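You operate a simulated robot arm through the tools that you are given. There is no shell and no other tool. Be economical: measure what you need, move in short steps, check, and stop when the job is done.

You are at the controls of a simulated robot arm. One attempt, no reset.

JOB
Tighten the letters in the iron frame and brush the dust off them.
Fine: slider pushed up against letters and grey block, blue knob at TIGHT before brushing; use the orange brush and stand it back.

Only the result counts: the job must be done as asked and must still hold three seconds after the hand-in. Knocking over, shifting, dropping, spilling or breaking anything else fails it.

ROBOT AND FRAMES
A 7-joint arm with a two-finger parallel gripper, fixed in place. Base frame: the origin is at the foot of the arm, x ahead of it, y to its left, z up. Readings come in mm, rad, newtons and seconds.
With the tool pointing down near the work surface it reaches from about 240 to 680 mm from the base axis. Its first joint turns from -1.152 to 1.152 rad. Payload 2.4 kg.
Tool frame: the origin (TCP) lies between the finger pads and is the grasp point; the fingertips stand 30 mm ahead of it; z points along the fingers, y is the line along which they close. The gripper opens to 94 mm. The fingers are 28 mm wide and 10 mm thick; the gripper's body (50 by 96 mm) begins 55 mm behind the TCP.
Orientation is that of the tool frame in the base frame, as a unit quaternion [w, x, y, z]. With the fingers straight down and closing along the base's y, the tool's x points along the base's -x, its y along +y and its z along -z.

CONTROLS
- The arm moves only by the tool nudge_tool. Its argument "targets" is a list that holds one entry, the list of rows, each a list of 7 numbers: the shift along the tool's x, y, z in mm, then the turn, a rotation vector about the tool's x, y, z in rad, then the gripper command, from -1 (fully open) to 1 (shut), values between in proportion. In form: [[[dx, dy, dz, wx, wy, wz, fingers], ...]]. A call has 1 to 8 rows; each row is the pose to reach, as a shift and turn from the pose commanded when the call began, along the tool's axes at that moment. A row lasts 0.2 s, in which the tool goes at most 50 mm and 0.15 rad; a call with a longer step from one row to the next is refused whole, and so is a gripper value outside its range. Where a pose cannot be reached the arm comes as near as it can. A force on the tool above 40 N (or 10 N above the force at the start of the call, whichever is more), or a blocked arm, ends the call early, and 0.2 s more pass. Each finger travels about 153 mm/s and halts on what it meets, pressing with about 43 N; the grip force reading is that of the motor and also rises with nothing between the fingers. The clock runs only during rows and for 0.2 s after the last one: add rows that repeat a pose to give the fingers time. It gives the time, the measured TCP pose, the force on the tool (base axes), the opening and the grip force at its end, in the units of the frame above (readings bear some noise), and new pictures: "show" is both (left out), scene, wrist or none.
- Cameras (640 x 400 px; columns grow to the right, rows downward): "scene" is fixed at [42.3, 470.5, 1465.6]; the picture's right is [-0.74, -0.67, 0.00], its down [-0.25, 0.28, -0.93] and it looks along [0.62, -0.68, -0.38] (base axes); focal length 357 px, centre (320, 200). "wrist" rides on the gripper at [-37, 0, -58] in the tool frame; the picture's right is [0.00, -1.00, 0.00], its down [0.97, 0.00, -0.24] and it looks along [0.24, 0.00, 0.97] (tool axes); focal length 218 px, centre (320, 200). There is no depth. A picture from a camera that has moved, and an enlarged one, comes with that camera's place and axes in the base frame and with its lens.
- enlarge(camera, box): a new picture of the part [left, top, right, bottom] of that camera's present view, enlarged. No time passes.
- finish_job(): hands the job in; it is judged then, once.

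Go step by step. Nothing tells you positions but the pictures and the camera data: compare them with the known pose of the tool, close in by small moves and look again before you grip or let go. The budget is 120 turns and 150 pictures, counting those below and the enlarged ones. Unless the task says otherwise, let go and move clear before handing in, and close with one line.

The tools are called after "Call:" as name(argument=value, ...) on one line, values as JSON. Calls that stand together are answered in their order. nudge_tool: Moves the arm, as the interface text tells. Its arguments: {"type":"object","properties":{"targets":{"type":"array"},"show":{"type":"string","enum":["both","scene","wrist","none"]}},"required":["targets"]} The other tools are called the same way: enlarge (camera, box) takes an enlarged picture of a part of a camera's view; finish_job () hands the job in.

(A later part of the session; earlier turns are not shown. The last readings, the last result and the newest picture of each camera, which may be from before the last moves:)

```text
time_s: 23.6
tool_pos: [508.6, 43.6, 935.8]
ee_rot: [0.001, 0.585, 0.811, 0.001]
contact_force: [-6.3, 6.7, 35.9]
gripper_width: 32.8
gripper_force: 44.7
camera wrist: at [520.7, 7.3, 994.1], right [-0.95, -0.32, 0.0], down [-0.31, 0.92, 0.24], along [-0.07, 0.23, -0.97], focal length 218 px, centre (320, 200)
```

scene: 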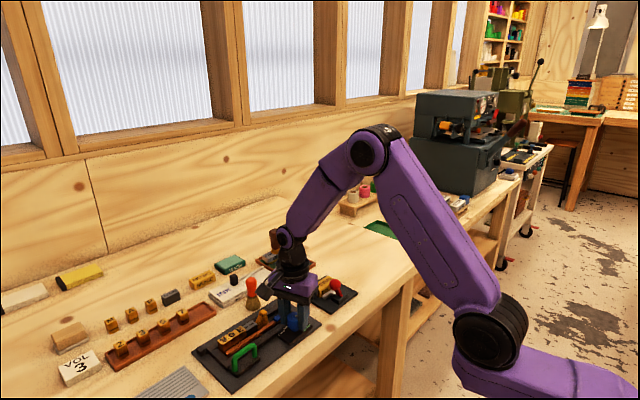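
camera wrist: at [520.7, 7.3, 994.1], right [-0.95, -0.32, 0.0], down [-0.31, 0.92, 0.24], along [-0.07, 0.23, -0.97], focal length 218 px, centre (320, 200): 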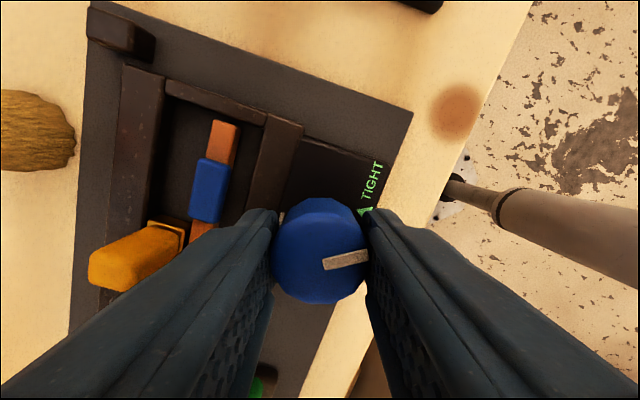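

Turned to about 146°. A vertical strain of 36 N shows, so I ease up slightly and try a bit more to find the stop.

Call:
nudge_tool(targets=[[[0, 0, -1.5, 0, 0, 0, 1], [0, 0, -1.5, 0, 0, 0.04, 1], [0, 0, -1.5, 0, 0, 0.08, 1], [0, 0, -1.5, 0, 0, 0.08, 1]]], show="none")

Call:
enlarge(camera="scene", box=[230, 270, 350, 345])

```text
time_s: 24.6
tool_pos: [508.9, 43.2, 934.9]
ee_rot: [0.0, 0.616, 0.788, 0.001]
contact_force: [2.9, 10.2, 21.1]
gripper_width: 33.2
gripper_force: 45.3
```

```text
5.33 times, centred on (290, 308) of scene
camera zoom: at [42.0, 470.8, 1465.5], right [-0.74, -0.67, 0.0], down [-0.25, 0.28, -0.93], along [0.62, -0.68, -0.38], focal length 1903 px, centre (480, -373)
```

zoom: 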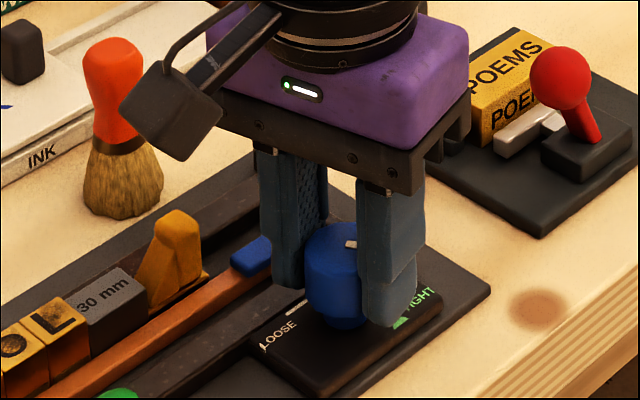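

Now at about 150° with no hard stop felt. I release, lift and compare pointer and triangle.

Call:
nudge_tool(targets=[[[0, 0, 0, 0, 0, 0, 0.1], [0, 0, 0, 0, 0, 0, 0.1], [0, 0, -35, 0, 0, 0, 0.1], [0, 0, -80, 0, 0, 0, 0.1], [0, 0, -125, 0, 0, -0.1, 0.1], [0, 0, -135, 0, 0, -0.25, 0.1], [0, 0, -135, 0, 0, -0.4, 0.1], [0, 0, -135, 0, 0, -0.55, 0.1]]], show="wrist")

Call:
enlarge(camera="scene", box=[276, 305, 324, 335])

```text
time_s: 26.4
tool_pos: [508.9, 41.2, 1071.1]
ee_rot: [0.0, 0.378, 0.926, -0.001]
contact_force: [-0.2, -0.4, 0.7]
gripper_width: 42.2
gripper_force: 0.0
camera wrist: at [535.4, 14.3, 1129.6], right [-0.7, -0.71, 0.0], down [-0.69, 0.68, 0.24], along [-0.17, 0.17, -0.97], focal length 218 px, centre (320, 200)
```

wrist: 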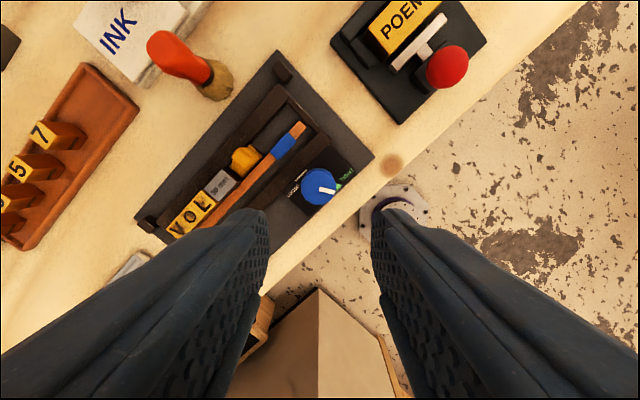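

```text
13.33 times, centred on (300, 320) of scene
camera zoom: at [42.3, 470.5, 1465.6], right [-0.74, -0.67, 0.0], down [-0.25, 0.28, -0.93], along [0.62, -0.68, -0.38], focal length 4757 px, centre (587, -1400)
```

zoom: 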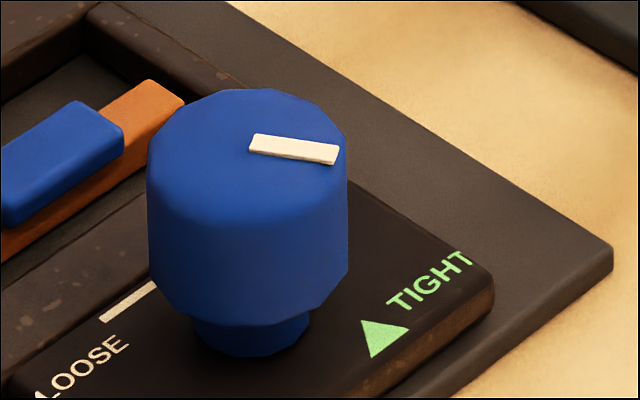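

The pointer now lines up with the triangle (both about 12° past the image's right from the knob axis, i.e. about -150°). One closer look to confirm.

Call:
enlarge(camera="wrist", box=[130, 120, 370, 270])

Call:
enlarge(camera="wrist", box=[280, 155, 376, 215])

```text
2.67 times, centred on (250, 195) of wrist
camera zoom: at [535.4, 14.3, 1129.6], right [-0.7, -0.71, 0.0], down [-0.69, 0.68, 0.24], along [-0.17, 0.17, -0.97], focal length 582 px, centre (507, 213)
```

zoom: 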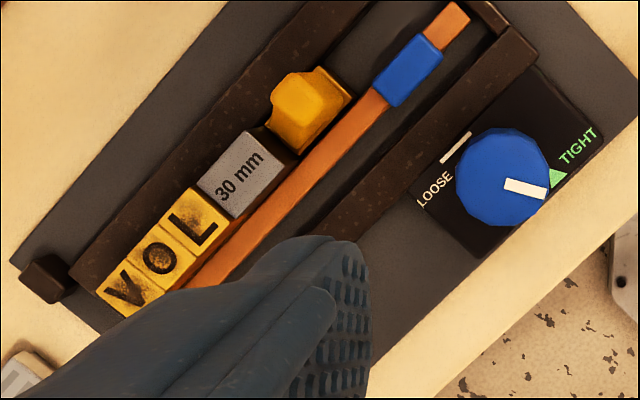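

```text
6.67 times, centred on (328, 185) of wrist
camera zoom: at [535.4, 14.3, 1129.6], right [-0.7, -0.71, 0.0], down [-0.69, 0.68, 0.24], along [-0.17, 0.17, -0.97], focal length 1455 px, centre (267, 300)
```

zoom: 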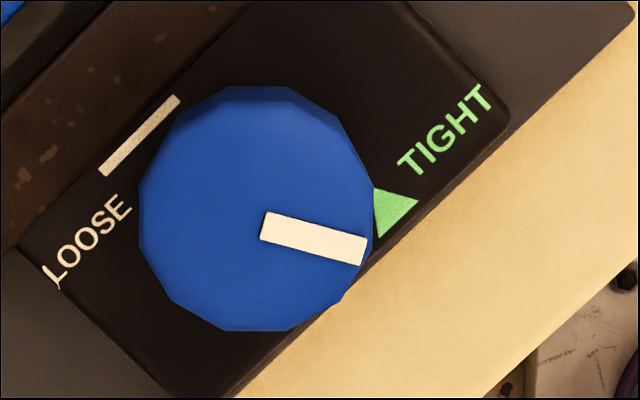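

The knob reads TIGHT, and the strip has clamped the letters straight. Next I square the gripper and go near the brush (about 654, 47, top z ≈ 958).

Call:
nudge_tool(targets=[[[-13, 14, 0, 0, 0, -0.13, -0.1], [-26, 28, 0, 0, 0, -0.26, -0.1], [-39, 42, 0, 0, 0, -0.39, -0.1], [-52, 56, 0, 0, 0, -0.52, -0.1], [-64, 70, 0, 0, 0, -0.65, -0.1], [-74.6, 82, 0, 0, 0, -0.776, -0.1], [-74.6, 82, 0, 0, 0, -0.776, -0.1]]])

Call:
enlarge(camera="wrist", box=[240, 100, 400, 200])

```text
time_s: 28.0
tool_pos: [618.4, 48.3, 1070.9]
ee_rot: [-0.001, 0.001, 1.0, 0.0]
contact_force: [-0.3, 1.0, -0.3]
gripper_width: 51.8
gripper_force: 0.0
camera wrist: at [656.6, 47.1, 1128.5], right [0.0, -1.0, 0.0], down [-0.97, 0.0, 0.24], along [-0.24, 0.0, -0.97], focal length 218 px, centre (320, 200)
```

scene: 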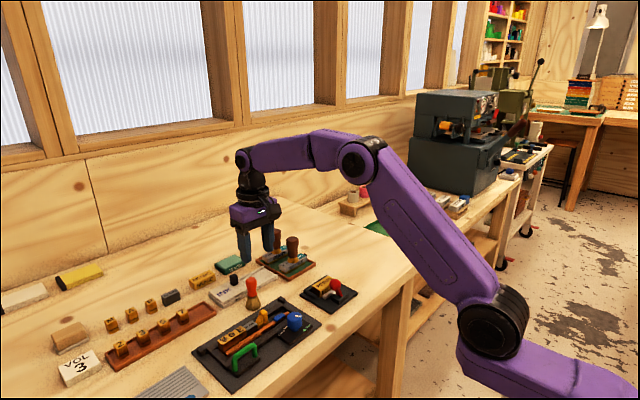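
wrist: 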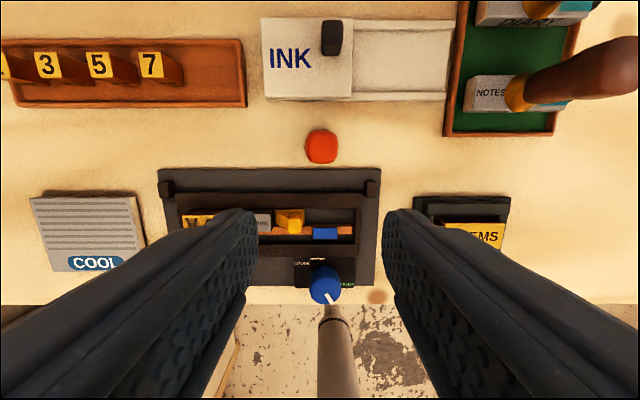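

```text
4.00 times, centred on (320, 150) of wrist
camera zoom: at [656.6, 47.1, 1128.5], right [0.0, -1.0, 0.0], down [-0.97, 0.0, 0.24], along [-0.24, 0.0, -0.97], focal length 873 px, centre (320, 400)
```

zoom: 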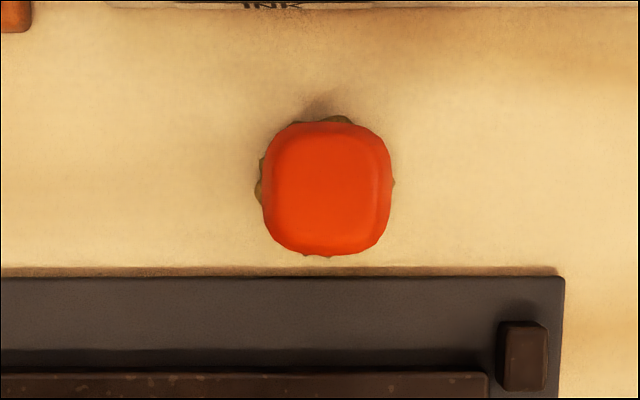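

The brush stands at (656, 46), seen straight from above. I move over it and lower around the handle.

Call:
nudge_tool(targets=[[[-37.5, -2, 0, 0, 0, 0, -0.1], [-37.5, -2, 40, 0, 0, 0, -0.1], [-37.5, -2, 80, 0, 0, 0, -0.1], [-37.5, -2, 80, 0, 0, 0, -0.1]]])

Call:
enlarge(camera="scene", box=[190, 230, 330, 318])

```text
time_s: 29.0
tool_pos: [656.8, 47.0, 992.4]
ee_rot: [0.0, 0.002, 1.0, 0.0]
contact_force: [-0.6, -0.2, -0.1]
gripper_width: 51.8
gripper_force: 0.1
camera wrist: at [693.3, 46.2, 1050.1], right [0.0, -1.0, 0.0], down [-0.97, 0.0, 0.24], along [-0.24, 0.0, -0.97], focal length 218 px, centre (320, 200)
```

scene: 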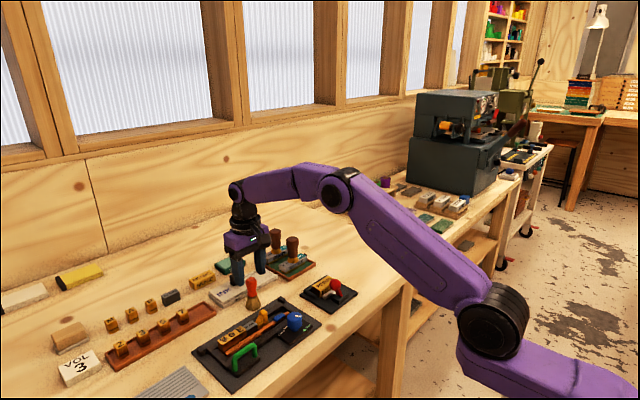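
wrist: 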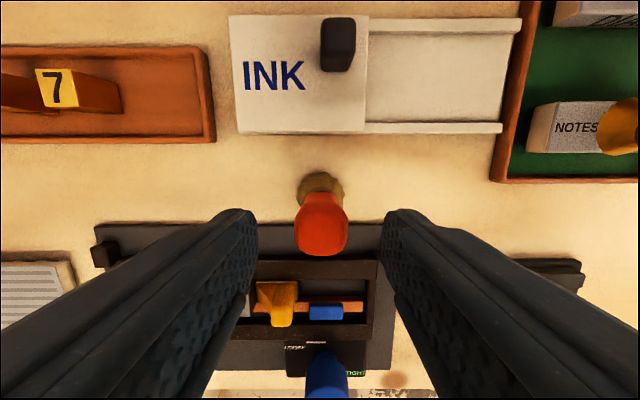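

```text
4.55 times, centred on (260, 274) of scene
camera zoom: at [42.3, 470.5, 1465.6], right [-0.74, -0.67, 0.0], down [-0.25, 0.28, -0.93], along [0.62, -0.68, -0.38], focal length 1622 px, centre (593, -136)
```

zoom: 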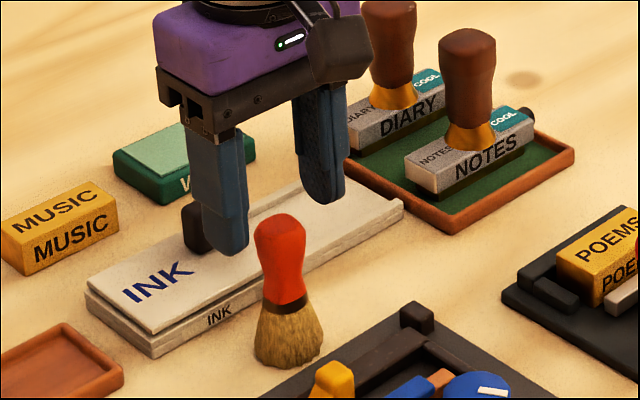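

Well centred. I lower to z ≈ 938 and close on the handle.

Call:
nudge_tool(targets=[[[0, -0.5, 27, 0, 0, 0, -0.1], [0, -0.5, 54, 0, 0, 0, -0.1], [0, -0.5, 54, 0, 0, 0, -0.1], [0, -0.5, 54, 0, 0, 0, 0.3], [0, -0.5, 54, 0, 0, 0, 0.6], [0, -0.5, 54, 0, 0, 0, 1], [0, -0.5, 54, 0, 0, 0, 1]]])

Call:
enlarge(camera="scene", box=[190, 230, 330, 318])

```text
time_s: 30.6
tool_pos: [655.3, 46.0, 934.1]
ee_rot: [0.0, 0.002, 1.0, -0.001]
contact_force: [0.4, 0.3, 0.3]
gripper_width: 33.0
gripper_force: 42.8
camera wrist: at [694.1, 44.3, 993.8], right [0.0, -1.0, 0.0], down [-0.97, 0.0, 0.24], along [-0.24, 0.0, -0.97], focal length 218 px, centre (320, 200)
```

scene: 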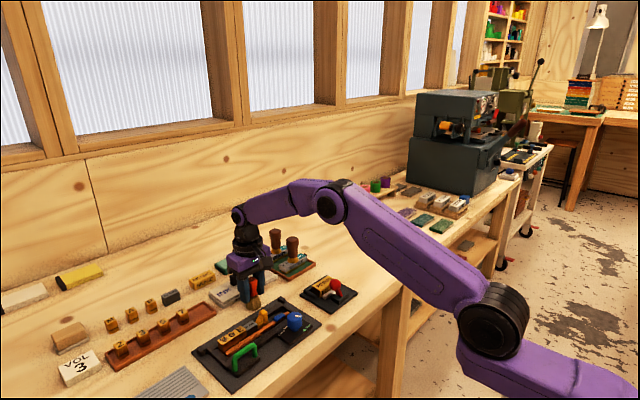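
wrist: 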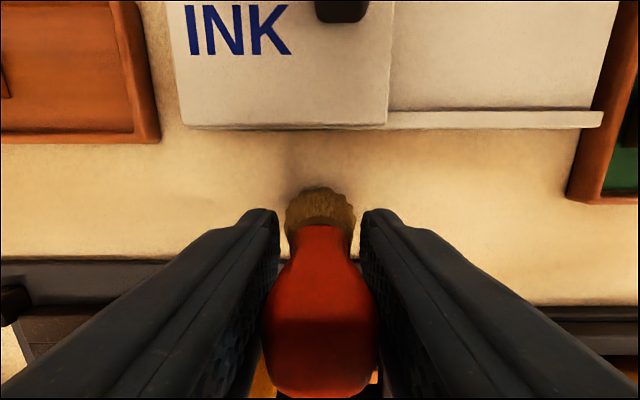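

```text
4.55 times, centred on (260, 274) of scene
camera zoom: at [42.3, 470.5, 1465.6], right [-0.74, -0.67, 0.0], down [-0.25, 0.28, -0.93], along [0.62, -0.68, -0.38], focal length 1622 px, centre (593, -136)
```

zoom: 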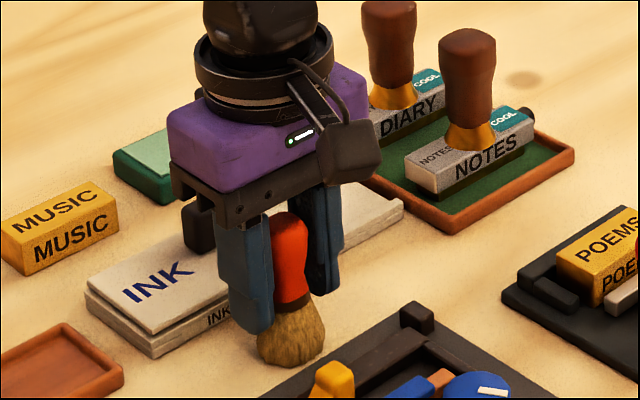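

The handle is held (33 mm, 43 N). I lift it 80 mm and check.

Call:
nudge_tool(targets=[[[0, 0, -10, 0, 0, 0, 1], [0, 0, -30, 0, 0, 0, 1], [0, 0, -55, 0, 0, 0, 1], [0, 0, -80, 0, 0, 0, 1], [0, 0, -80, 0, 0, 0, 1]]])

Call:
enlarge(camera="scene", box=[190, 230, 330, 318])

```text
time_s: 31.8
tool_pos: [656.8, 44.4, 1016.8]
ee_rot: [0.0, 0.003, 1.0, 0.0]
contact_force: [-1.1, 0.8, -0.4]
gripper_width: 32.8
gripper_force: 42.9
camera wrist: at [694.8, 43.2, 1075.2], right [0.0, -1.0, 0.0], down [-0.97, 0.0, 0.24], along [-0.24, 0.0, -0.97], focal length 218 px, centre (320, 200)
```

scene: 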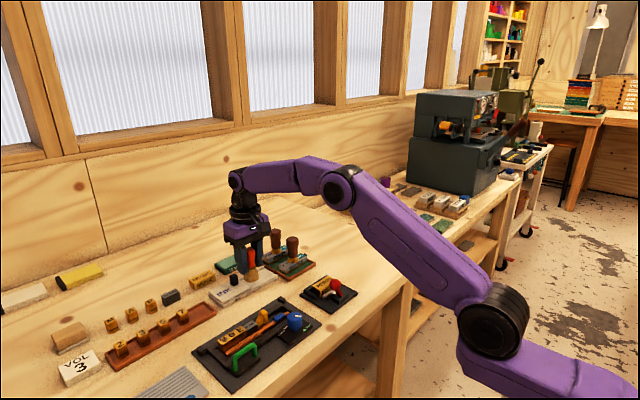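
wrist: 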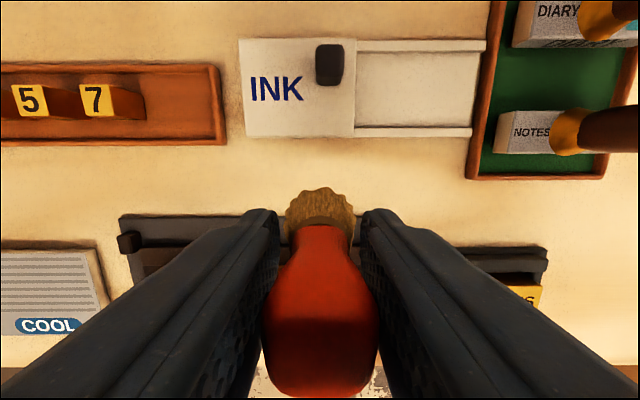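

```text
4.55 times, centred on (260, 274) of scene
camera zoom: at [42.3, 470.5, 1465.6], right [-0.74, -0.67, 0.0], down [-0.25, 0.28, -0.93], along [0.62, -0.68, -0.38], focal length 1622 px, centre (593, -136)
```

zoom: 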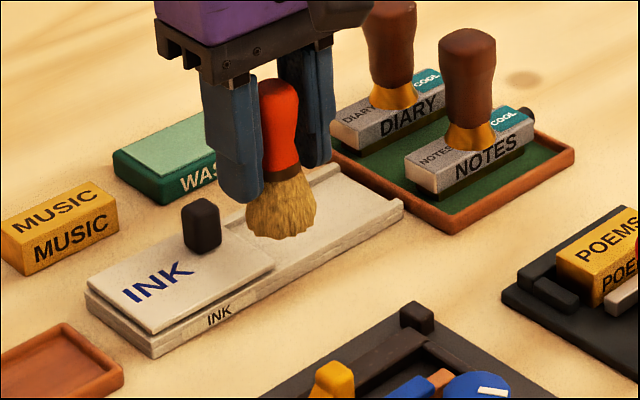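

The brush hangs upright in the grip. The letters span y ≈ 127–184 at x ≈ 578, top z ≈ 919; I move above the L side at safe height.

Call:
nudge_tool(targets=[[[20, 25, 0, 0, 0, 0, 1], [40, 50, 0, 0, 0, 0, 1], [60, 75, 0, 0, 0, 0, 1], [79, 92, 0, 0, 0, 0, 1], [79, 92, 20, 0, 0, 0, 1], [79, 92, 20, 0, 0, 0, 1]]])

Call:
enlarge(camera="scene", box=[180, 270, 330, 364])

```text
time_s: 33.2
tool_pos: [576.7, 137.0, 997.0]
ee_rot: [0.001, 0.001, 1.0, 0.0]
contact_force: [-0.9, 0.2, -0.8]
gripper_width: 33.4
gripper_force: 43.6
camera wrist: at [615.5, 136.0, 1054.8], right [0.0, -1.0, 0.0], down [-0.97, 0.0, 0.24], along [-0.24, 0.0, -0.97], focal length 218 px, centre (320, 200)
```

scene: 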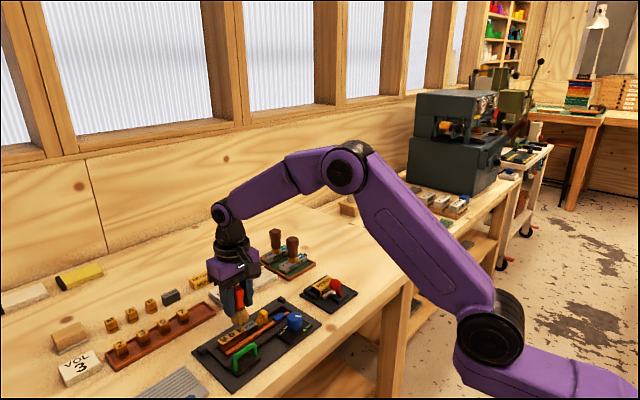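
wrist: 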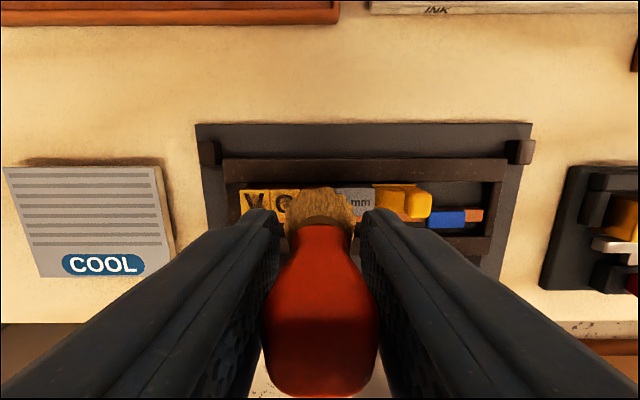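

```text
4.26 times, centred on (255, 317) of scene
camera zoom: at [42.3, 470.5, 1465.6], right [-0.74, -0.67, 0.0], down [-0.25, 0.28, -0.93], along [0.62, -0.68, -0.38], focal length 1518 px, centre (597, -298)
```

zoom: 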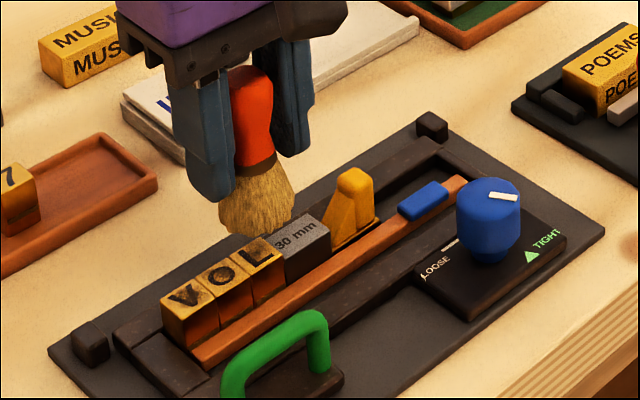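

The brush is right over L. I lower gently until the bristles touch.

Call:
nudge_tool(targets=[[[-1, -6, 10, 0, 0, 0, 1], [-1, -6, 18, 0, 0, 0, 1], [-1, -6, 22, 0, 0, 0, 1], [-1, -6, 24, 0, 0, 0, 1], [-1, -6, 24, 0, 0, 0, 1]]], show="none")

Call:
enlarge(camera="scene", box=[190, 290, 290, 352])

```text
time_s: 34.4
tool_pos: [579.2, 132.1, 972.3]
ee_rot: [0.0, 0.002, 1.0, 0.001]
contact_force: [-0.1, -0.5, -1.7]
gripper_width: 33.2
gripper_force: 43.2
```

```text
6.40 times, centred on (240, 321) of scene
camera zoom: at [42.3, 470.5, 1465.6], right [-0.74, -0.67, 0.0], down [-0.25, 0.28, -0.93], along [0.62, -0.68, -0.38], focal length 2284 px, centre (832, -574)
```

zoom: 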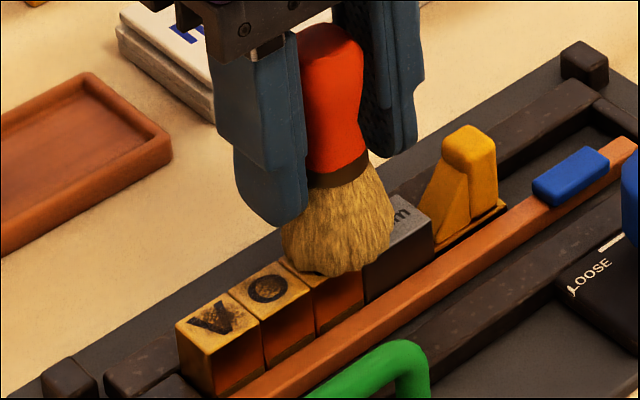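

No contact force yet. I go 2–3 mm lower.

Call:
nudge_tool(targets=[[[0, 0, 1, 0, 0, 0, 1], [0, 0, 2, 0, 0, 0, 1], [0, 0, 2, 0, 0, 0, 1]]], show="none")

Call:
enlarge(camera="scene", box=[190, 290, 290, 352])

```text
time_s: 35.2
tool_pos: [579.4, 131.9, 971.3]
ee_rot: [0.0, 0.001, 1.0, 0.0]
contact_force: [-1.7, -1.1, 7.1]
gripper_width: 33.0
gripper_force: 43.2
```

```text
6.40 times, centred on (240, 321) of scene
camera zoom: at [42.1, 470.5, 1465.6], right [-0.74, -0.67, 0.0], down [-0.25, 0.28, -0.93], along [0.62, -0.68, -0.38], focal length 2284 px, centre (832, -574)
```

zoom: 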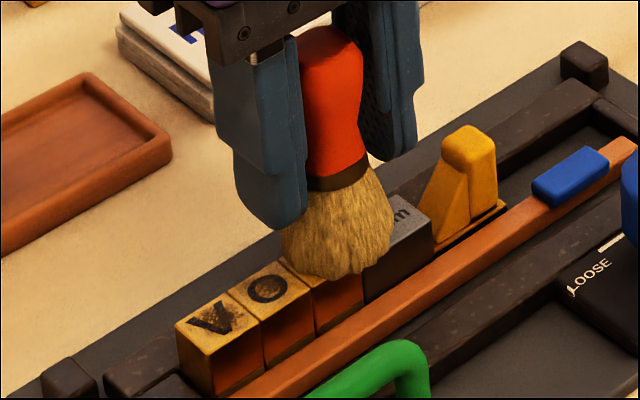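

Contact at 7 N. I sweep over the letters towards V with light pressure.

Call:
nudge_tool(targets=[[[0, 7, 0, 0, 0, 0, 1], [0, 14, 0, 0, 0, 0, 1], [0, 21, 0, 0, 0, 0, 1], [0, 28, 0, 0, 0, 0, 1], [0, 35, 0, 0, 0, 0, 1], [0, 42, 0, 0, 0, 0, 1], [0, 46, 0, 0, 0, 0, 1]]], show="none")

Call:
enlarge(camera="scene", box=[190, 290, 290, 352])

```text
time_s: 35.9
tool_pos: [580.8, 133.0, 970.9]
ee_rot: [-0.002, 0.007, 1.0, -0.006]
contact_force: [-2.8, -6.4, 5.3]
gripper_width: 33.0
gripper_force: 42.9
stopped in row 3: the force on the tool passed its limit (the readings are from after the stop); the commanded pose is now the measured one
```

```text
6.40 times, centred on (240, 321) of scene
camera zoom: at [42.1, 470.4, 1465.7], right [-0.74, -0.67, 0.0], down [-0.25, 0.28, -0.93], along [0.62, -0.68, -0.38], focal length 2284 px, centre (832, -574)
```

zoom: 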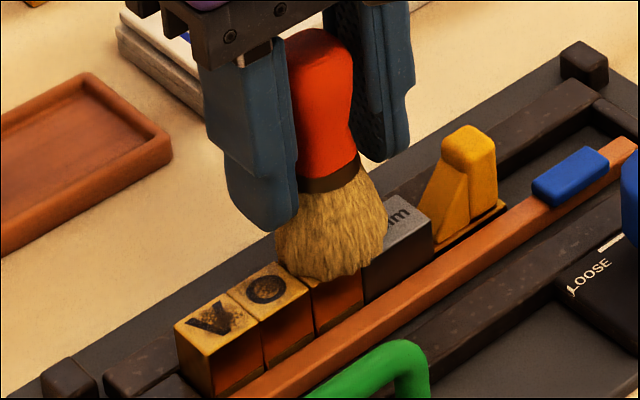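

The bristles caught on an edge near L. I lift clear and then sweep a bit higher.

Call:
nudge_tool(targets=[[[0, 0, -3, 0, 0, 0, 1], [0, 0, -6, 0, 0, 0, 1], [2, 6, -6, 0, 0, 0, 1], [2, 6, -4, 0, 0, 0, 1], [2, 6, -2.5, 0, 0, 0, 1], [2, 6, -2.5, 0, 0, 0, 1]]], show="none")

Call:
enlarge(camera="scene", box=[190, 290, 290, 352])

```text
time_s: 37.3
tool_pos: [578.6, 141.8, 973.8]
ee_rot: [-0.003, 0.007, 1.0, -0.006]
contact_force: [0.6, 0.5, -0.2]
gripper_width: 33.0
gripper_force: 43.0
```

```text
6.40 times, centred on (240, 321) of scene
camera zoom: at [42.3, 470.5, 1465.6], right [-0.74, -0.67, 0.0], down [-0.25, 0.28, -0.93], along [0.62, -0.68, -0.38], focal length 2284 px, centre (832, -574)
```

zoom: 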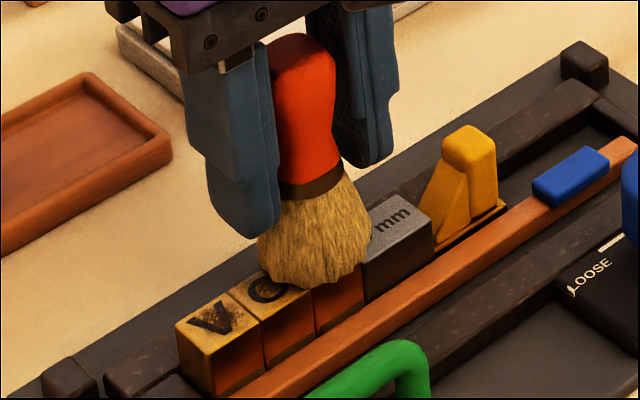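

Now over L/O with no force. I go 1 mm down and sweep towards V.

Call:
nudge_tool(targets=[[[0, 0, 1, 0, 0, 0, 1], [0, 7, 1, 0, 0, 0, 1], [0, 14, 1, 0, 0, 0, 1], [0, 21, 1, 0, 0, 0, 1], [0, 28, 1, 0, 0, 0, 1], [0, 35, 1, 0, 0, 0, 1], [0, 40, 1, 0, 0, 0, 1]]], show="none")

Call:
enlarge(camera="scene", box=[190, 290, 290, 352])

```text
time_s: 38.9
tool_pos: [580.5, 182.9, 973.4]
ee_rot: [-0.002, 0.007, 1.0, -0.005]
contact_force: [0.5, 0.3, -0.8]
gripper_width: 33.1
gripper_force: 42.8
```

```text
6.40 times, centred on (240, 321) of scene
camera zoom: at [42.3, 470.5, 1465.6], right [-0.74, -0.67, 0.0], down [-0.25, 0.28, -0.93], along [0.62, -0.68, -0.38], focal length 2284 px, centre (832, -574)
```

zoom: 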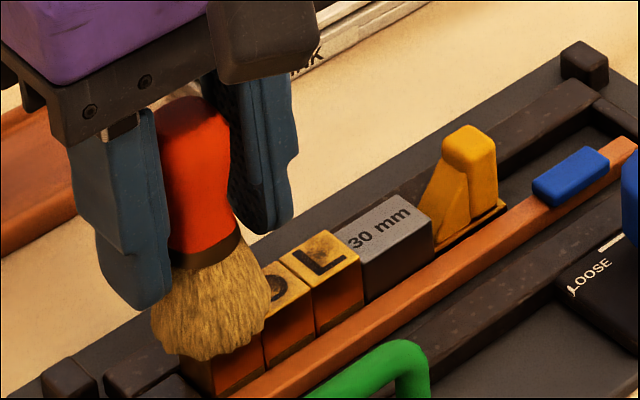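

The sweep ran free at 973.4; L looks cleaner. I go a hair lower and sweep back.

Call:
nudge_tool(targets=[[[0, -6, 0.8, 0, 0, 0, 1], [0, -13, 0.8, 0, 0, 0, 1], [0, -20, 0.8, 0, 0, 0, 1], [0, -27, 0.8, 0, 0, 0, 1], [0, -34, 0.8, 0, 0, 0, 1], [0, -41, 0.8, 0, 0, 0, 1], [0, -48, 0.8, 0, 0, 0, 1], [0, -56, 0.8, 0, 0, 0, 1]]], show="none")

Call:
enlarge(camera="scene", box=[190, 290, 290, 352])

```text
time_s: 40.7
tool_pos: [578.8, 125.5, 971.9]
ee_rot: [-0.002, 0.007, 1.0, -0.006]
contact_force: [0.1, -0.5, -1.2]
gripper_width: 33.2
gripper_force: 42.9
```

```text
6.40 times, centred on (240, 321) of scene
camera zoom: at [42.3, 470.5, 1465.6], right [-0.74, -0.67, 0.0], down [-0.25, 0.28, -0.93], along [0.62, -0.68, -0.38], focal length 2284 px, centre (832, -574)
```

zoom: 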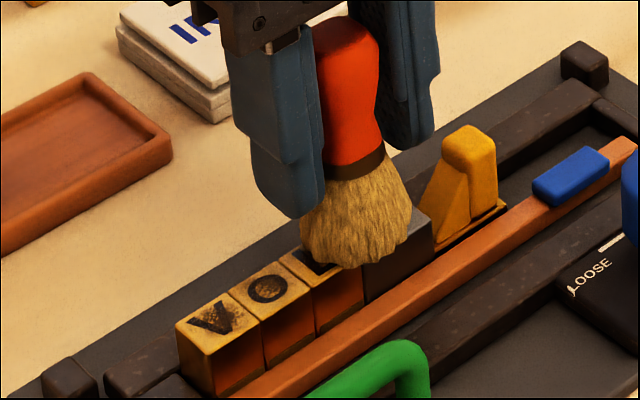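

Call:
enlarge(camera="scene", box=[212, 325, 252, 350])

```text
16.00 times, centred on (232, 338) of scene
camera zoom: at [42.3, 470.5, 1465.6], right [-0.74, -0.67, 0.0], down [-0.25, 0.28, -0.93], along [0.62, -0.68, -0.38], focal length 5709 px, centre (1728, -2000)
```

zoom: 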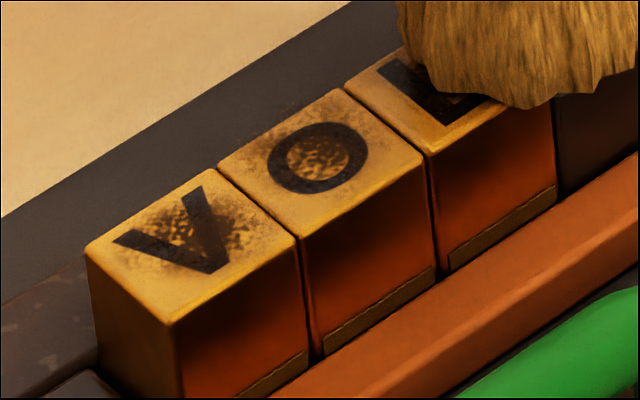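

The dark smudges on V and O may still be dust. I press lightly on O/V with actual contact and stroke again.

Call:
nudge_tool(targets=[[[0, 0, -4, 0, 0, 0, 1], [0, 14, -4, 0, 0, 0, 1], [0, 27, -4, 0, 0, 0, 1], [0, 27, -2, 0, 0, 0, 1], [0, 27, 0, 0, 0, 0, 1], [0, 27, 1, 0, 0, 0, 1], [0, 27, 1, 0, 0, 0, 1]]], show="none")

Call:
enlarge(camera="scene", box=[204, 310, 260, 345])

```text
time_s: 42.3
tool_pos: [580.0, 152.0, 971.0]
ee_rot: [-0.001, 0.007, 1.0, -0.006]
contact_force: [-1.5, -2.1, 9.9]
gripper_width: 33.1
gripper_force: 42.8
```

```text
11.43 times, centred on (232, 328) of scene
camera zoom: at [42.0, 470.4, 1465.7], right [-0.74, -0.67, 0.0], down [-0.25, 0.28, -0.93], along [0.62, -0.68, -0.38], focal length 4078 px, centre (1326, -1257)
```

zoom: 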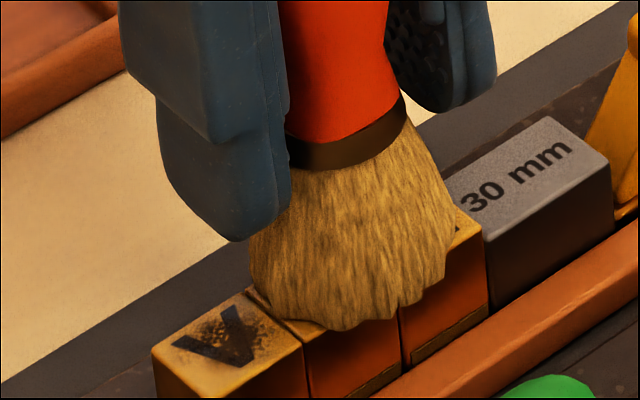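

Contact 10 N at z 971.0, so the letter tops meet the bristles at about 971.5. I ease slightly and stroke along O and V.

Call:
nudge_tool(targets=[[[0, 3, -0.5, 0, 0, 0, 1], [0, 7, -0.5, 0, 0, 0, 1], [0, 11, -0.5, 0, 0, 0, 1], [0, 15, -0.5, 0, 0, 0, 1], [0, 19, -0.5, 0, 0, 0, 1], [0, 23, -0.5, 0, 0, 0, 1], [0, 27, -0.5, 0, 0, 0, 1], [0, 31, -0.5, 0, 0, 0, 1]]], show="none")

Call:
enlarge(camera="scene", box=[204, 310, 260, 345])

```text
time_s: 43.2
tool_pos: [579.7, 154.5, 971.7]
ee_rot: [-0.004, 0.012, 1.0, -0.012]
contact_force: [-2.6, -4.8, 4.8]
gripper_width: 33.1
gripper_force: 42.4
stopped in row 4: the force on the tool passed its limit (the readings are from after the stop); the commanded pose is now the measured one
```

```text
11.43 times, centred on (232, 328) of scene
camera zoom: at [42.1, 470.4, 1465.7], right [-0.74, -0.67, 0.0], down [-0.25, 0.28, -0.93], along [0.62, -0.68, -0.38], focal length 4078 px, centre (1326, -1257)
```

zoom: 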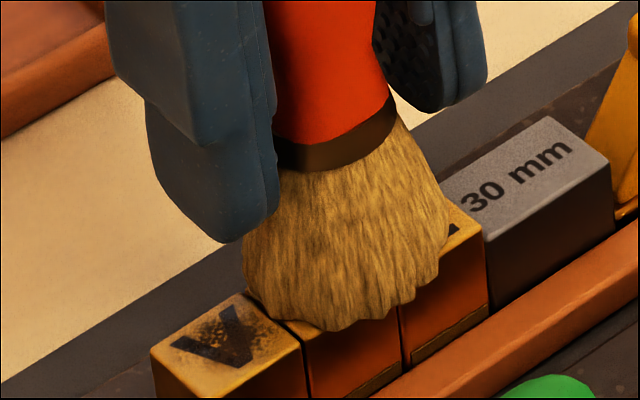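

The bristles stick when pressed. I lift clear, straighten the tiny tilt, and inspect the letters.

Call:
nudge_tool(targets=[[[0, 0, -6, -0.024, -0.008, -0.024, 1], [0, -20, -15, -0.024, -0.008, -0.024, 1], [0, -60, -25, -0.024, -0.008, -0.024, 1], [0, -100, -30, -0.024, -0.008, -0.024, 1], [0, -100, -30, -0.024, -0.008, -0.024, 1]]], show="none")

Call:
enlarge(camera="scene", box=[210, 318, 258, 348])

```text
time_s: 44.4
tool_pos: [576.0, 56.0, 1001.7]
ee_rot: [0.0, -0.001, 1.0, 0.002]
contact_force: [-0.5, -0.3, -1.3]
gripper_width: 33.0
gripper_force: 43.3
```

```text
13.33 times, centred on (234, 333) of scene
camera zoom: at [42.3, 470.5, 1465.6], right [-0.74, -0.67, 0.0], down [-0.25, 0.28, -0.93], along [0.62, -0.68, -0.38], focal length 4757 px, centre (1467, -1573)
```

zoom: 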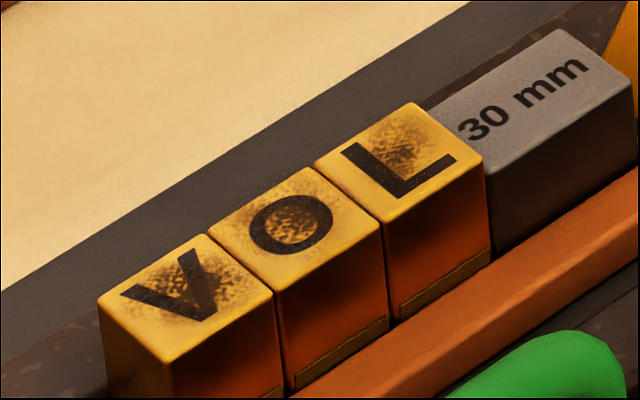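

Call:
enlarge(camera="scene", box=[100, 300, 196, 360])

```text
6.67 times, centred on (148, 330) of scene
camera zoom: at [42.3, 470.5, 1465.6], right [-0.74, -0.67, 0.0], down [-0.25, 0.28, -0.93], along [0.62, -0.68, -0.38], focal length 2379 px, centre (1467, -667)
```

zoom: 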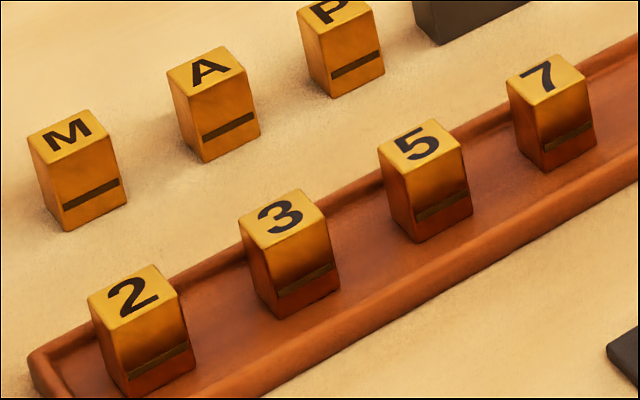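

Other type blocks are clean, so the smudge is dust and must go. I will stroke in the -y direction (which ran freely), starting on V with light contact.

Call:
nudge_tool(targets=[[[-1, 42, 0, 0, 0, 0, 1], [-2, 84, 4, 0, 0, 0, 1], [-3, 122, 12, 0, 0, 0, 1], [-3, 122, 24, 0, 0, 0, 1], [-3, 122, 29, 0, 0, 0, 1], [-3, 122, 30.5, 0, 0, 0, 1], [-3, 122, 30.5, 0, 0, 0, 1]]], show="wrist")

```text
time_s: 46.0
tool_pos: [580.8, 180.0, 971.1]
ee_rot: [0.0, -0.001, 1.0, 0.001]
contact_force: [-0.3, -0.2, -0.3]
gripper_width: 33.1
gripper_force: 43.2
camera wrist: at [617.9, 178.5, 1030.8], right [0.0, -1.0, 0.0], down [-0.97, 0.0, 0.24], along [-0.24, 0.0, -0.97], focal length 218 px, centre (320, 200)
```

wrist: 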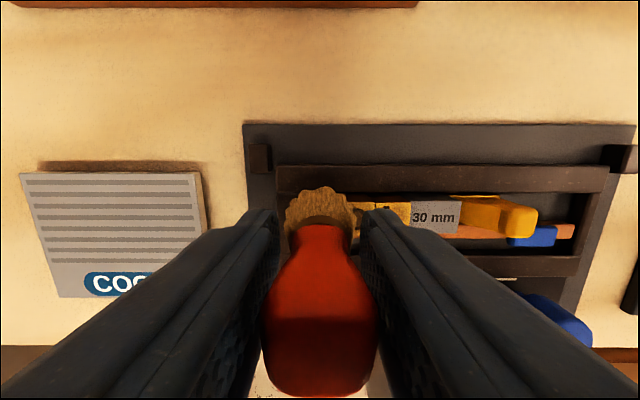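

Still no contact at 971.1 on V. I go 1 mm lower and stroke in -y in small steps.

Call:
nudge_tool(targets=[[[1, 0, 0.7, 0, 0, 0, 1], [1, -4, 0.7, 0, 0, 0, 1], [1, -8, 0.7, 0, 0, 0, 1], [1, -12, 0.7, 0, 0, 0, 1], [1, -16, 0.7, 0, 0, 0, 1], [1, -20, 0.7, 0, 0, 0, 1], [1, -24, 0.7, 0, 0, 0, 1], [1, -28, 0.7, 0, 0, 0, 1]]], show="none")

Call:
enlarge(camera="scene", box=[204, 313, 260, 348])

```text
time_s: 47.8
tool_pos: [579.9, 150.0, 973.1]
ee_rot: [0.0, -0.001, 1.0, 0.002]
contact_force: [0.0, 0.5, -0.5]
gripper_width: 32.8
gripper_force: 43.2
```

```text
11.43 times, centred on (232, 330) of scene
camera zoom: at [42.3, 470.5, 1465.6], right [-0.74, -0.67, 0.0], down [-0.25, 0.28, -0.93], along [0.62, -0.68, -0.38], focal length 4078 px, centre (1326, -1291)
```

zoom: 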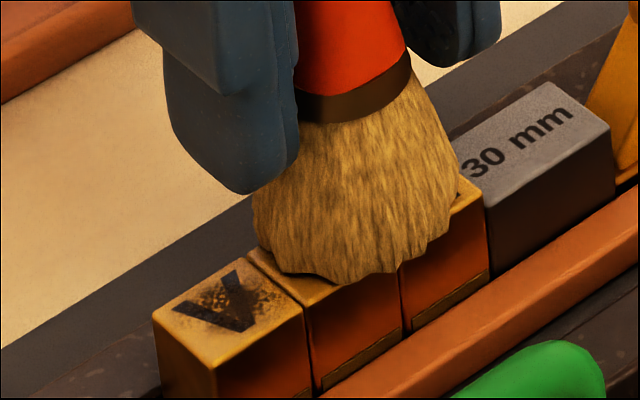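

Not touching here. I lower further in small steps until force appears, still over O.

Call:
nudge_tool(targets=[[[0, 0, 1, 0, 0, 0, 1], [0, 0, 2, 0, 0, 0, 1], [0, 0, 2, 0, 0, 0, 1]]], show="none")

Call:
enlarge(camera="scene", box=[204, 313, 260, 348])

```text
time_s: 48.6
tool_pos: [580.4, 151.5, 971.1]
ee_rot: [0.001, -0.001, 1.0, 0.002]
contact_force: [-5.6, -1.7, 14.9]
gripper_width: 33.3
gripper_force: 43.3
```

```text
11.43 times, centred on (232, 330) of scene
camera zoom: at [41.9, 470.4, 1465.7], right [-0.74, -0.67, 0.0], down [-0.25, 0.28, -0.93], along [0.62, -0.68, -0.38], focal length 4078 px, centre (1326, -1291)
```

zoom: 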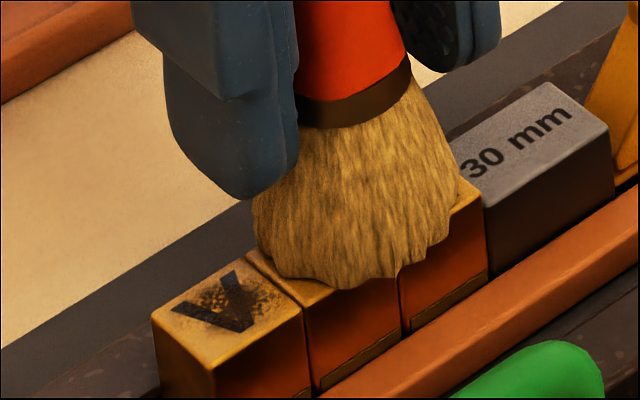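

Contact at 15 N. I ease 0.7 mm and stroke in -y across O and L.

Call:
nudge_tool(targets=[[[0, 0, -0.7, 0, 0, 0, 1], [0, -3, -0.7, 0, 0, 0, 1], [0, -6, -0.7, 0, 0, 0, 1], [0, -9, -0.7, 0, 0, 0, 1], [0, -12, -0.7, 0, 0, 0, 1], [0, -16, -0.7, 0, 0, 0, 1], [0, -20, -0.7, 0, 0, 0, 1]]], show="none")

Call:
enlarge(camera="scene", box=[204, 313, 260, 348])

```text
time_s: 50.2
tool_pos: [578.8, 132.5, 970.7]
ee_rot: [0.0, -0.001, 1.0, 0.001]
contact_force: [0.4, 1.2, 4.6]
gripper_width: 33.1
gripper_force: 43.1
```

```text
11.43 times, centred on (232, 330) of scene
camera zoom: at [42.2, 470.6, 1465.6], right [-0.74, -0.67, 0.0], down [-0.25, 0.28, -0.93], along [0.62, -0.68, -0.38], focal length 4078 px, centre (1326, -1291)
```

zoom: 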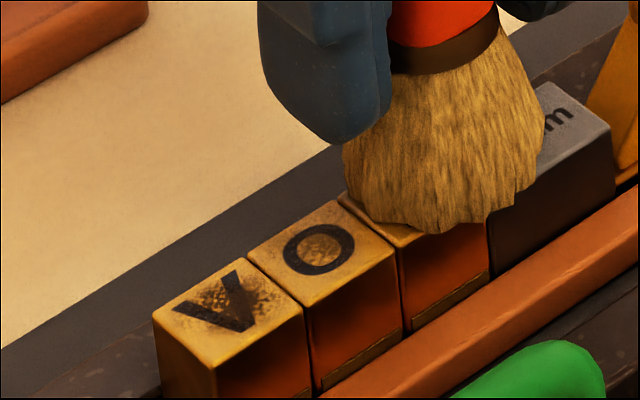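

That worked: O's smudge has faded after a contact stroke. I continue the stroke across L.

Call:
nudge_tool(targets=[[[0, -3, 0.3, 0, 0, 0, 1], [0, -6, 0.3, 0, 0, 0, 1], [0, -10, 0.3, 0, 0, 0, 1], [0, -14, 0.3, 0, 0, 0, 1], [0, -18, 0, 0, 0, 0, 1], [0, -22, -8, 0, 0, 0, 1], [0, -22, -14, 0, 0, 0, 1]]], show="none")

Call:
enlarge(camera="scene", box=[204, 313, 260, 348])

```text
time_s: 51.8
tool_pos: [579.1, 111.0, 984.4]
ee_rot: [-0.001, -0.001, 1.0, 0.002]
contact_force: [-0.9, 0.0, -0.5]
gripper_width: 33.0
gripper_force: 43.1
```

```text
11.43 times, centred on (232, 330) of scene
camera zoom: at [42.3, 470.5, 1465.6], right [-0.74, -0.67, 0.0], down [-0.25, 0.28, -0.93], along [0.62, -0.68, -0.38], focal length 4078 px, centre (1326, -1291)
```

zoom: 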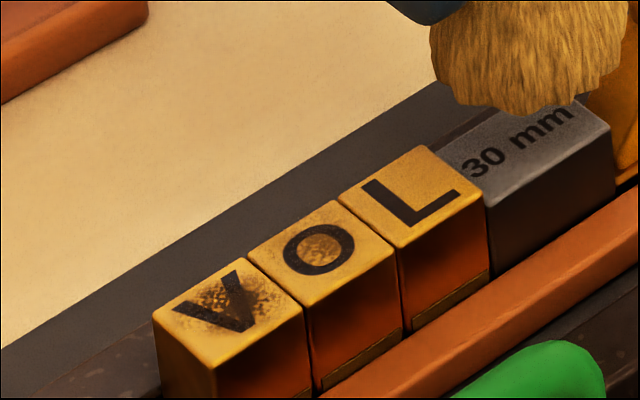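

L is clean now. Next V and O: I return to above V and press lightly.

Call:
nudge_tool(targets=[[[0, 35, 0, 0, 0, 0, 1], [0, 69, 0, 0, 0, 0, 1], [0, 69, 7, 0, 0, 0, 1], [0, 69, 12, 0, 0, 0, 1], [0, 69, 14, 0, 0, 0, 1], [0, 69, 15, 0, 0, 0, 1], [0, 69, 15, 0, 0, 0, 1]]], show="none")

```text
time_s: 53.4
tool_pos: [579.1, 178.9, 971.0]
ee_rot: [0.001, -0.001, 1.0, 0.002]
contact_force: [-2.9, -1.0, 12.3]
gripper_width: 33.0
gripper_force: 43.6
```

Contact 12 N on V. I stroke in -y across V and O.

Call:
nudge_tool(targets=[[[0, -3, -0.3, 0, 0, 0, 1], [0, -6, -0.3, 0, 0, 0, 1], [0, -10, -0.3, 0, 0, 0, 1], [0, -14, -0.3, 0, 0, 0, 1], [0, -18, -0.3, 0, 0, 0, 1], [0, -23, -0.3, 0, 0, 0, 1], [0, -28, -0.3, 0, 0, 0, 1], [0, -33, -0.3, 0, 0, 0, 1]]], show="none")

Call:
enlarge(camera="scene", box=[204, 313, 260, 348])

```text
time_s: 55.0
tool_pos: [577.7, 164.6, 971.7]
ee_rot: [0.003, -0.007, 1.0, 0.009]
contact_force: [0.9, 6.4, -2.3]
gripper_width: 33.3
gripper_force: 42.8
stopped in row 8: the force on the tool passed its limit (the readings are from after the stop); the commanded pose is now the measured one
```

```text
11.43 times, centred on (232, 330) of scene
camera zoom: at [42.4, 470.7, 1465.6], right [-0.74, -0.67, 0.0], down [-0.25, 0.28, -0.93], along [0.62, -0.68, -0.38], focal length 4078 px, centre (1326, -1291)
```

zoom: 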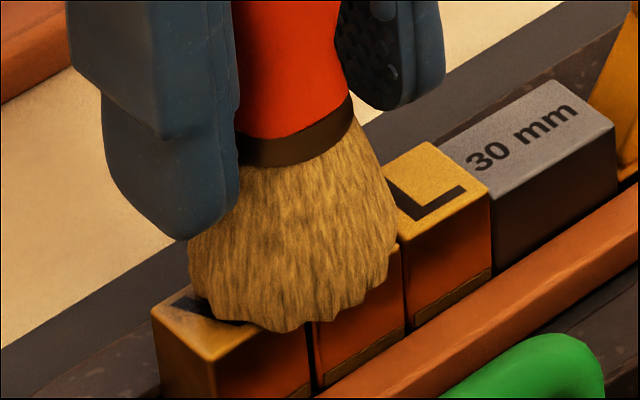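

The stroke moved 14 mm, then caught on L's edge. I lift, straighten and inspect.

Call:
nudge_tool(targets=[[[0, 0, -4, 0.018, 0.006, 0.014, 1], [0, 0, -12, 0.018, 0.006, 0.014, 1], [0, -40, -14, 0.018, 0.006, 0.014, 1], [0, -60, -14, 0.018, 0.006, 0.014, 1], [0, -60, -14, 0.018, 0.006, 0.014, 1]]], show="none")

Call:
enlarge(camera="scene", box=[204, 313, 260, 348])

```text
time_s: 56.2
tool_pos: [578.8, 100.3, 984.8]
ee_rot: [-0.001, 0.001, 1.0, -0.001]
contact_force: [0.5, -0.1, -0.9]
gripper_width: 33.4
gripper_force: 43.6
```

```text
11.43 times, centred on (232, 330) of scene
camera zoom: at [42.3, 470.5, 1465.6], right [-0.74, -0.67, 0.0], down [-0.25, 0.28, -0.93], along [0.62, -0.68, -0.38], focal length 4078 px, centre (1326, -1291)
```

zoom: 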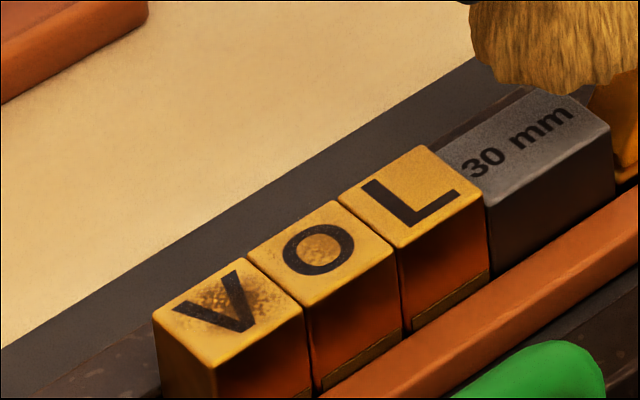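

O and L are clean, V is fading. I repeat the stroke on V, stopping before the L edge.

Call:
nudge_tool(targets=[[[0, 42, 0, 0, 0, 0, 1], [0, 82, 0, 0, 0, 0, 1], [0, 82, 7, 0, 0, 0, 1], [0, 82, 12, 0, 0, 0, 1], [0, 82, 14, 0, 0, 0, 1], [0, 82, 15, 0, 0, 0, 1], [0, 82, 15, 0, 0, 0, 1]]], show="none")

```text
time_s: 57.8
tool_pos: [579.8, 184.7, 971.8]
ee_rot: [0.001, 0.001, 1.0, -0.001]
contact_force: [-5.0, -0.1, 14.1]
gripper_width: 33.2
gripper_force: 42.8
```

Call:
nudge_tool(targets=[[[0, -3, -0.3, 0, 0, 0, 1], [0, -6, -0.3, 0, 0, 0, 1], [0, -10, -0.3, 0, 0, 0, 1], [0, -14, -0.3, 0, 0, 0, 1], [0, -18, -0.3, 0, 0, 0, 1], [0, -20, -0.3, 0, 0, 0, 1], [0, -20, -8, 0, 0, 0, 1], [0, -20, -14, 0, 0, 0, 1]]], show="none")

Call:
enlarge(camera="scene", box=[204, 313, 260, 348])

```text
time_s: 59.6
tool_pos: [578.9, 164.0, 984.0]
ee_rot: [-0.001, 0.001, 1.0, -0.002]
contact_force: [-0.6, -0.3, -1.5]
gripper_width: 33.1
gripper_force: 42.9
```

```text
11.43 times, centred on (232, 330) of scene
camera zoom: at [42.3, 470.5, 1465.6], right [-0.74, -0.67, 0.0], down [-0.25, 0.28, -0.93], along [0.62, -0.68, -0.38], focal length 4078 px, centre (1326, -1291)
```

zoom: 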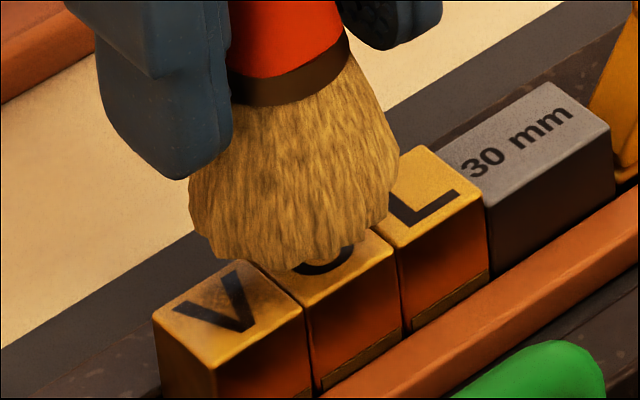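

V is nearly clean. One more stroke on V for good measure.

Call:
nudge_tool(targets=[[[0, 20, 0, 0, 0, 0, 1], [0, 20, 8, 0, 0, 0, 1], [0, 20, 12.5, 0, 0, 0, 1], [0, 20, 14, 0, 0, 0, 1], [0, 20, 14, 0, 0, 0, 1]]], show="none")

Call:
nudge_tool(targets=[[[0, -3, 0, 0, 0, 0, 1], [0, -6, 0, 0, 0, 0, 1], [0, -10, 0, 0, 0, 0, 1], [0, -14, 0, 0, 0, 0, 1], [0, -18, 0, 0, 0, 0, 1], [0, -20, 0, 0, 0, 0, 1], [0, -20, -8, 0, 0, 0, 1], [0, -20, -14, 0, 0, 0, 1]]], show="none")

Call:
enlarge(camera="scene", box=[204, 313, 260, 348])

```text
time_s: 60.8
tool_pos: [580.5, 183.1, 971.0]
ee_rot: [0.001, 0.0, 1.0, -0.001]
contact_force: [-3.9, -0.8, 12.4]
gripper_width: 33.1
gripper_force: 43.0
```

```text
time_s: 62.6
tool_pos: [579.4, 163.0, 984.0]
ee_rot: [-0.001, 0.002, 1.0, -0.003]
contact_force: [-0.5, 0.2, -1.5]
gripper_width: 33.0
gripper_force: 43.1
```

```text
11.43 times, centred on (232, 330) of scene
camera zoom: at [42.3, 470.5, 1465.6], right [-0.74, -0.67, 0.0], down [-0.25, 0.28, -0.93], along [0.62, -0.68, -0.38], focal length 4078 px, centre (1326, -1291)
```

zoom: 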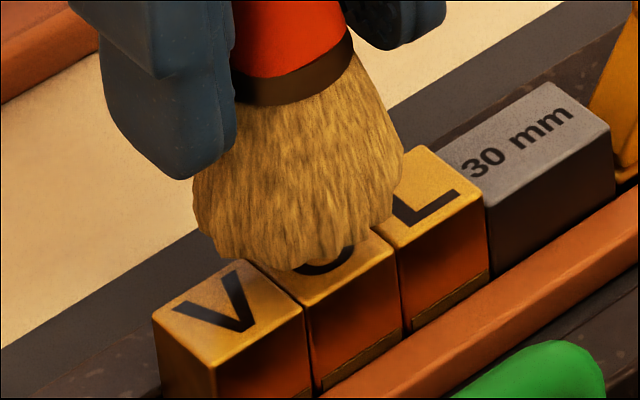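

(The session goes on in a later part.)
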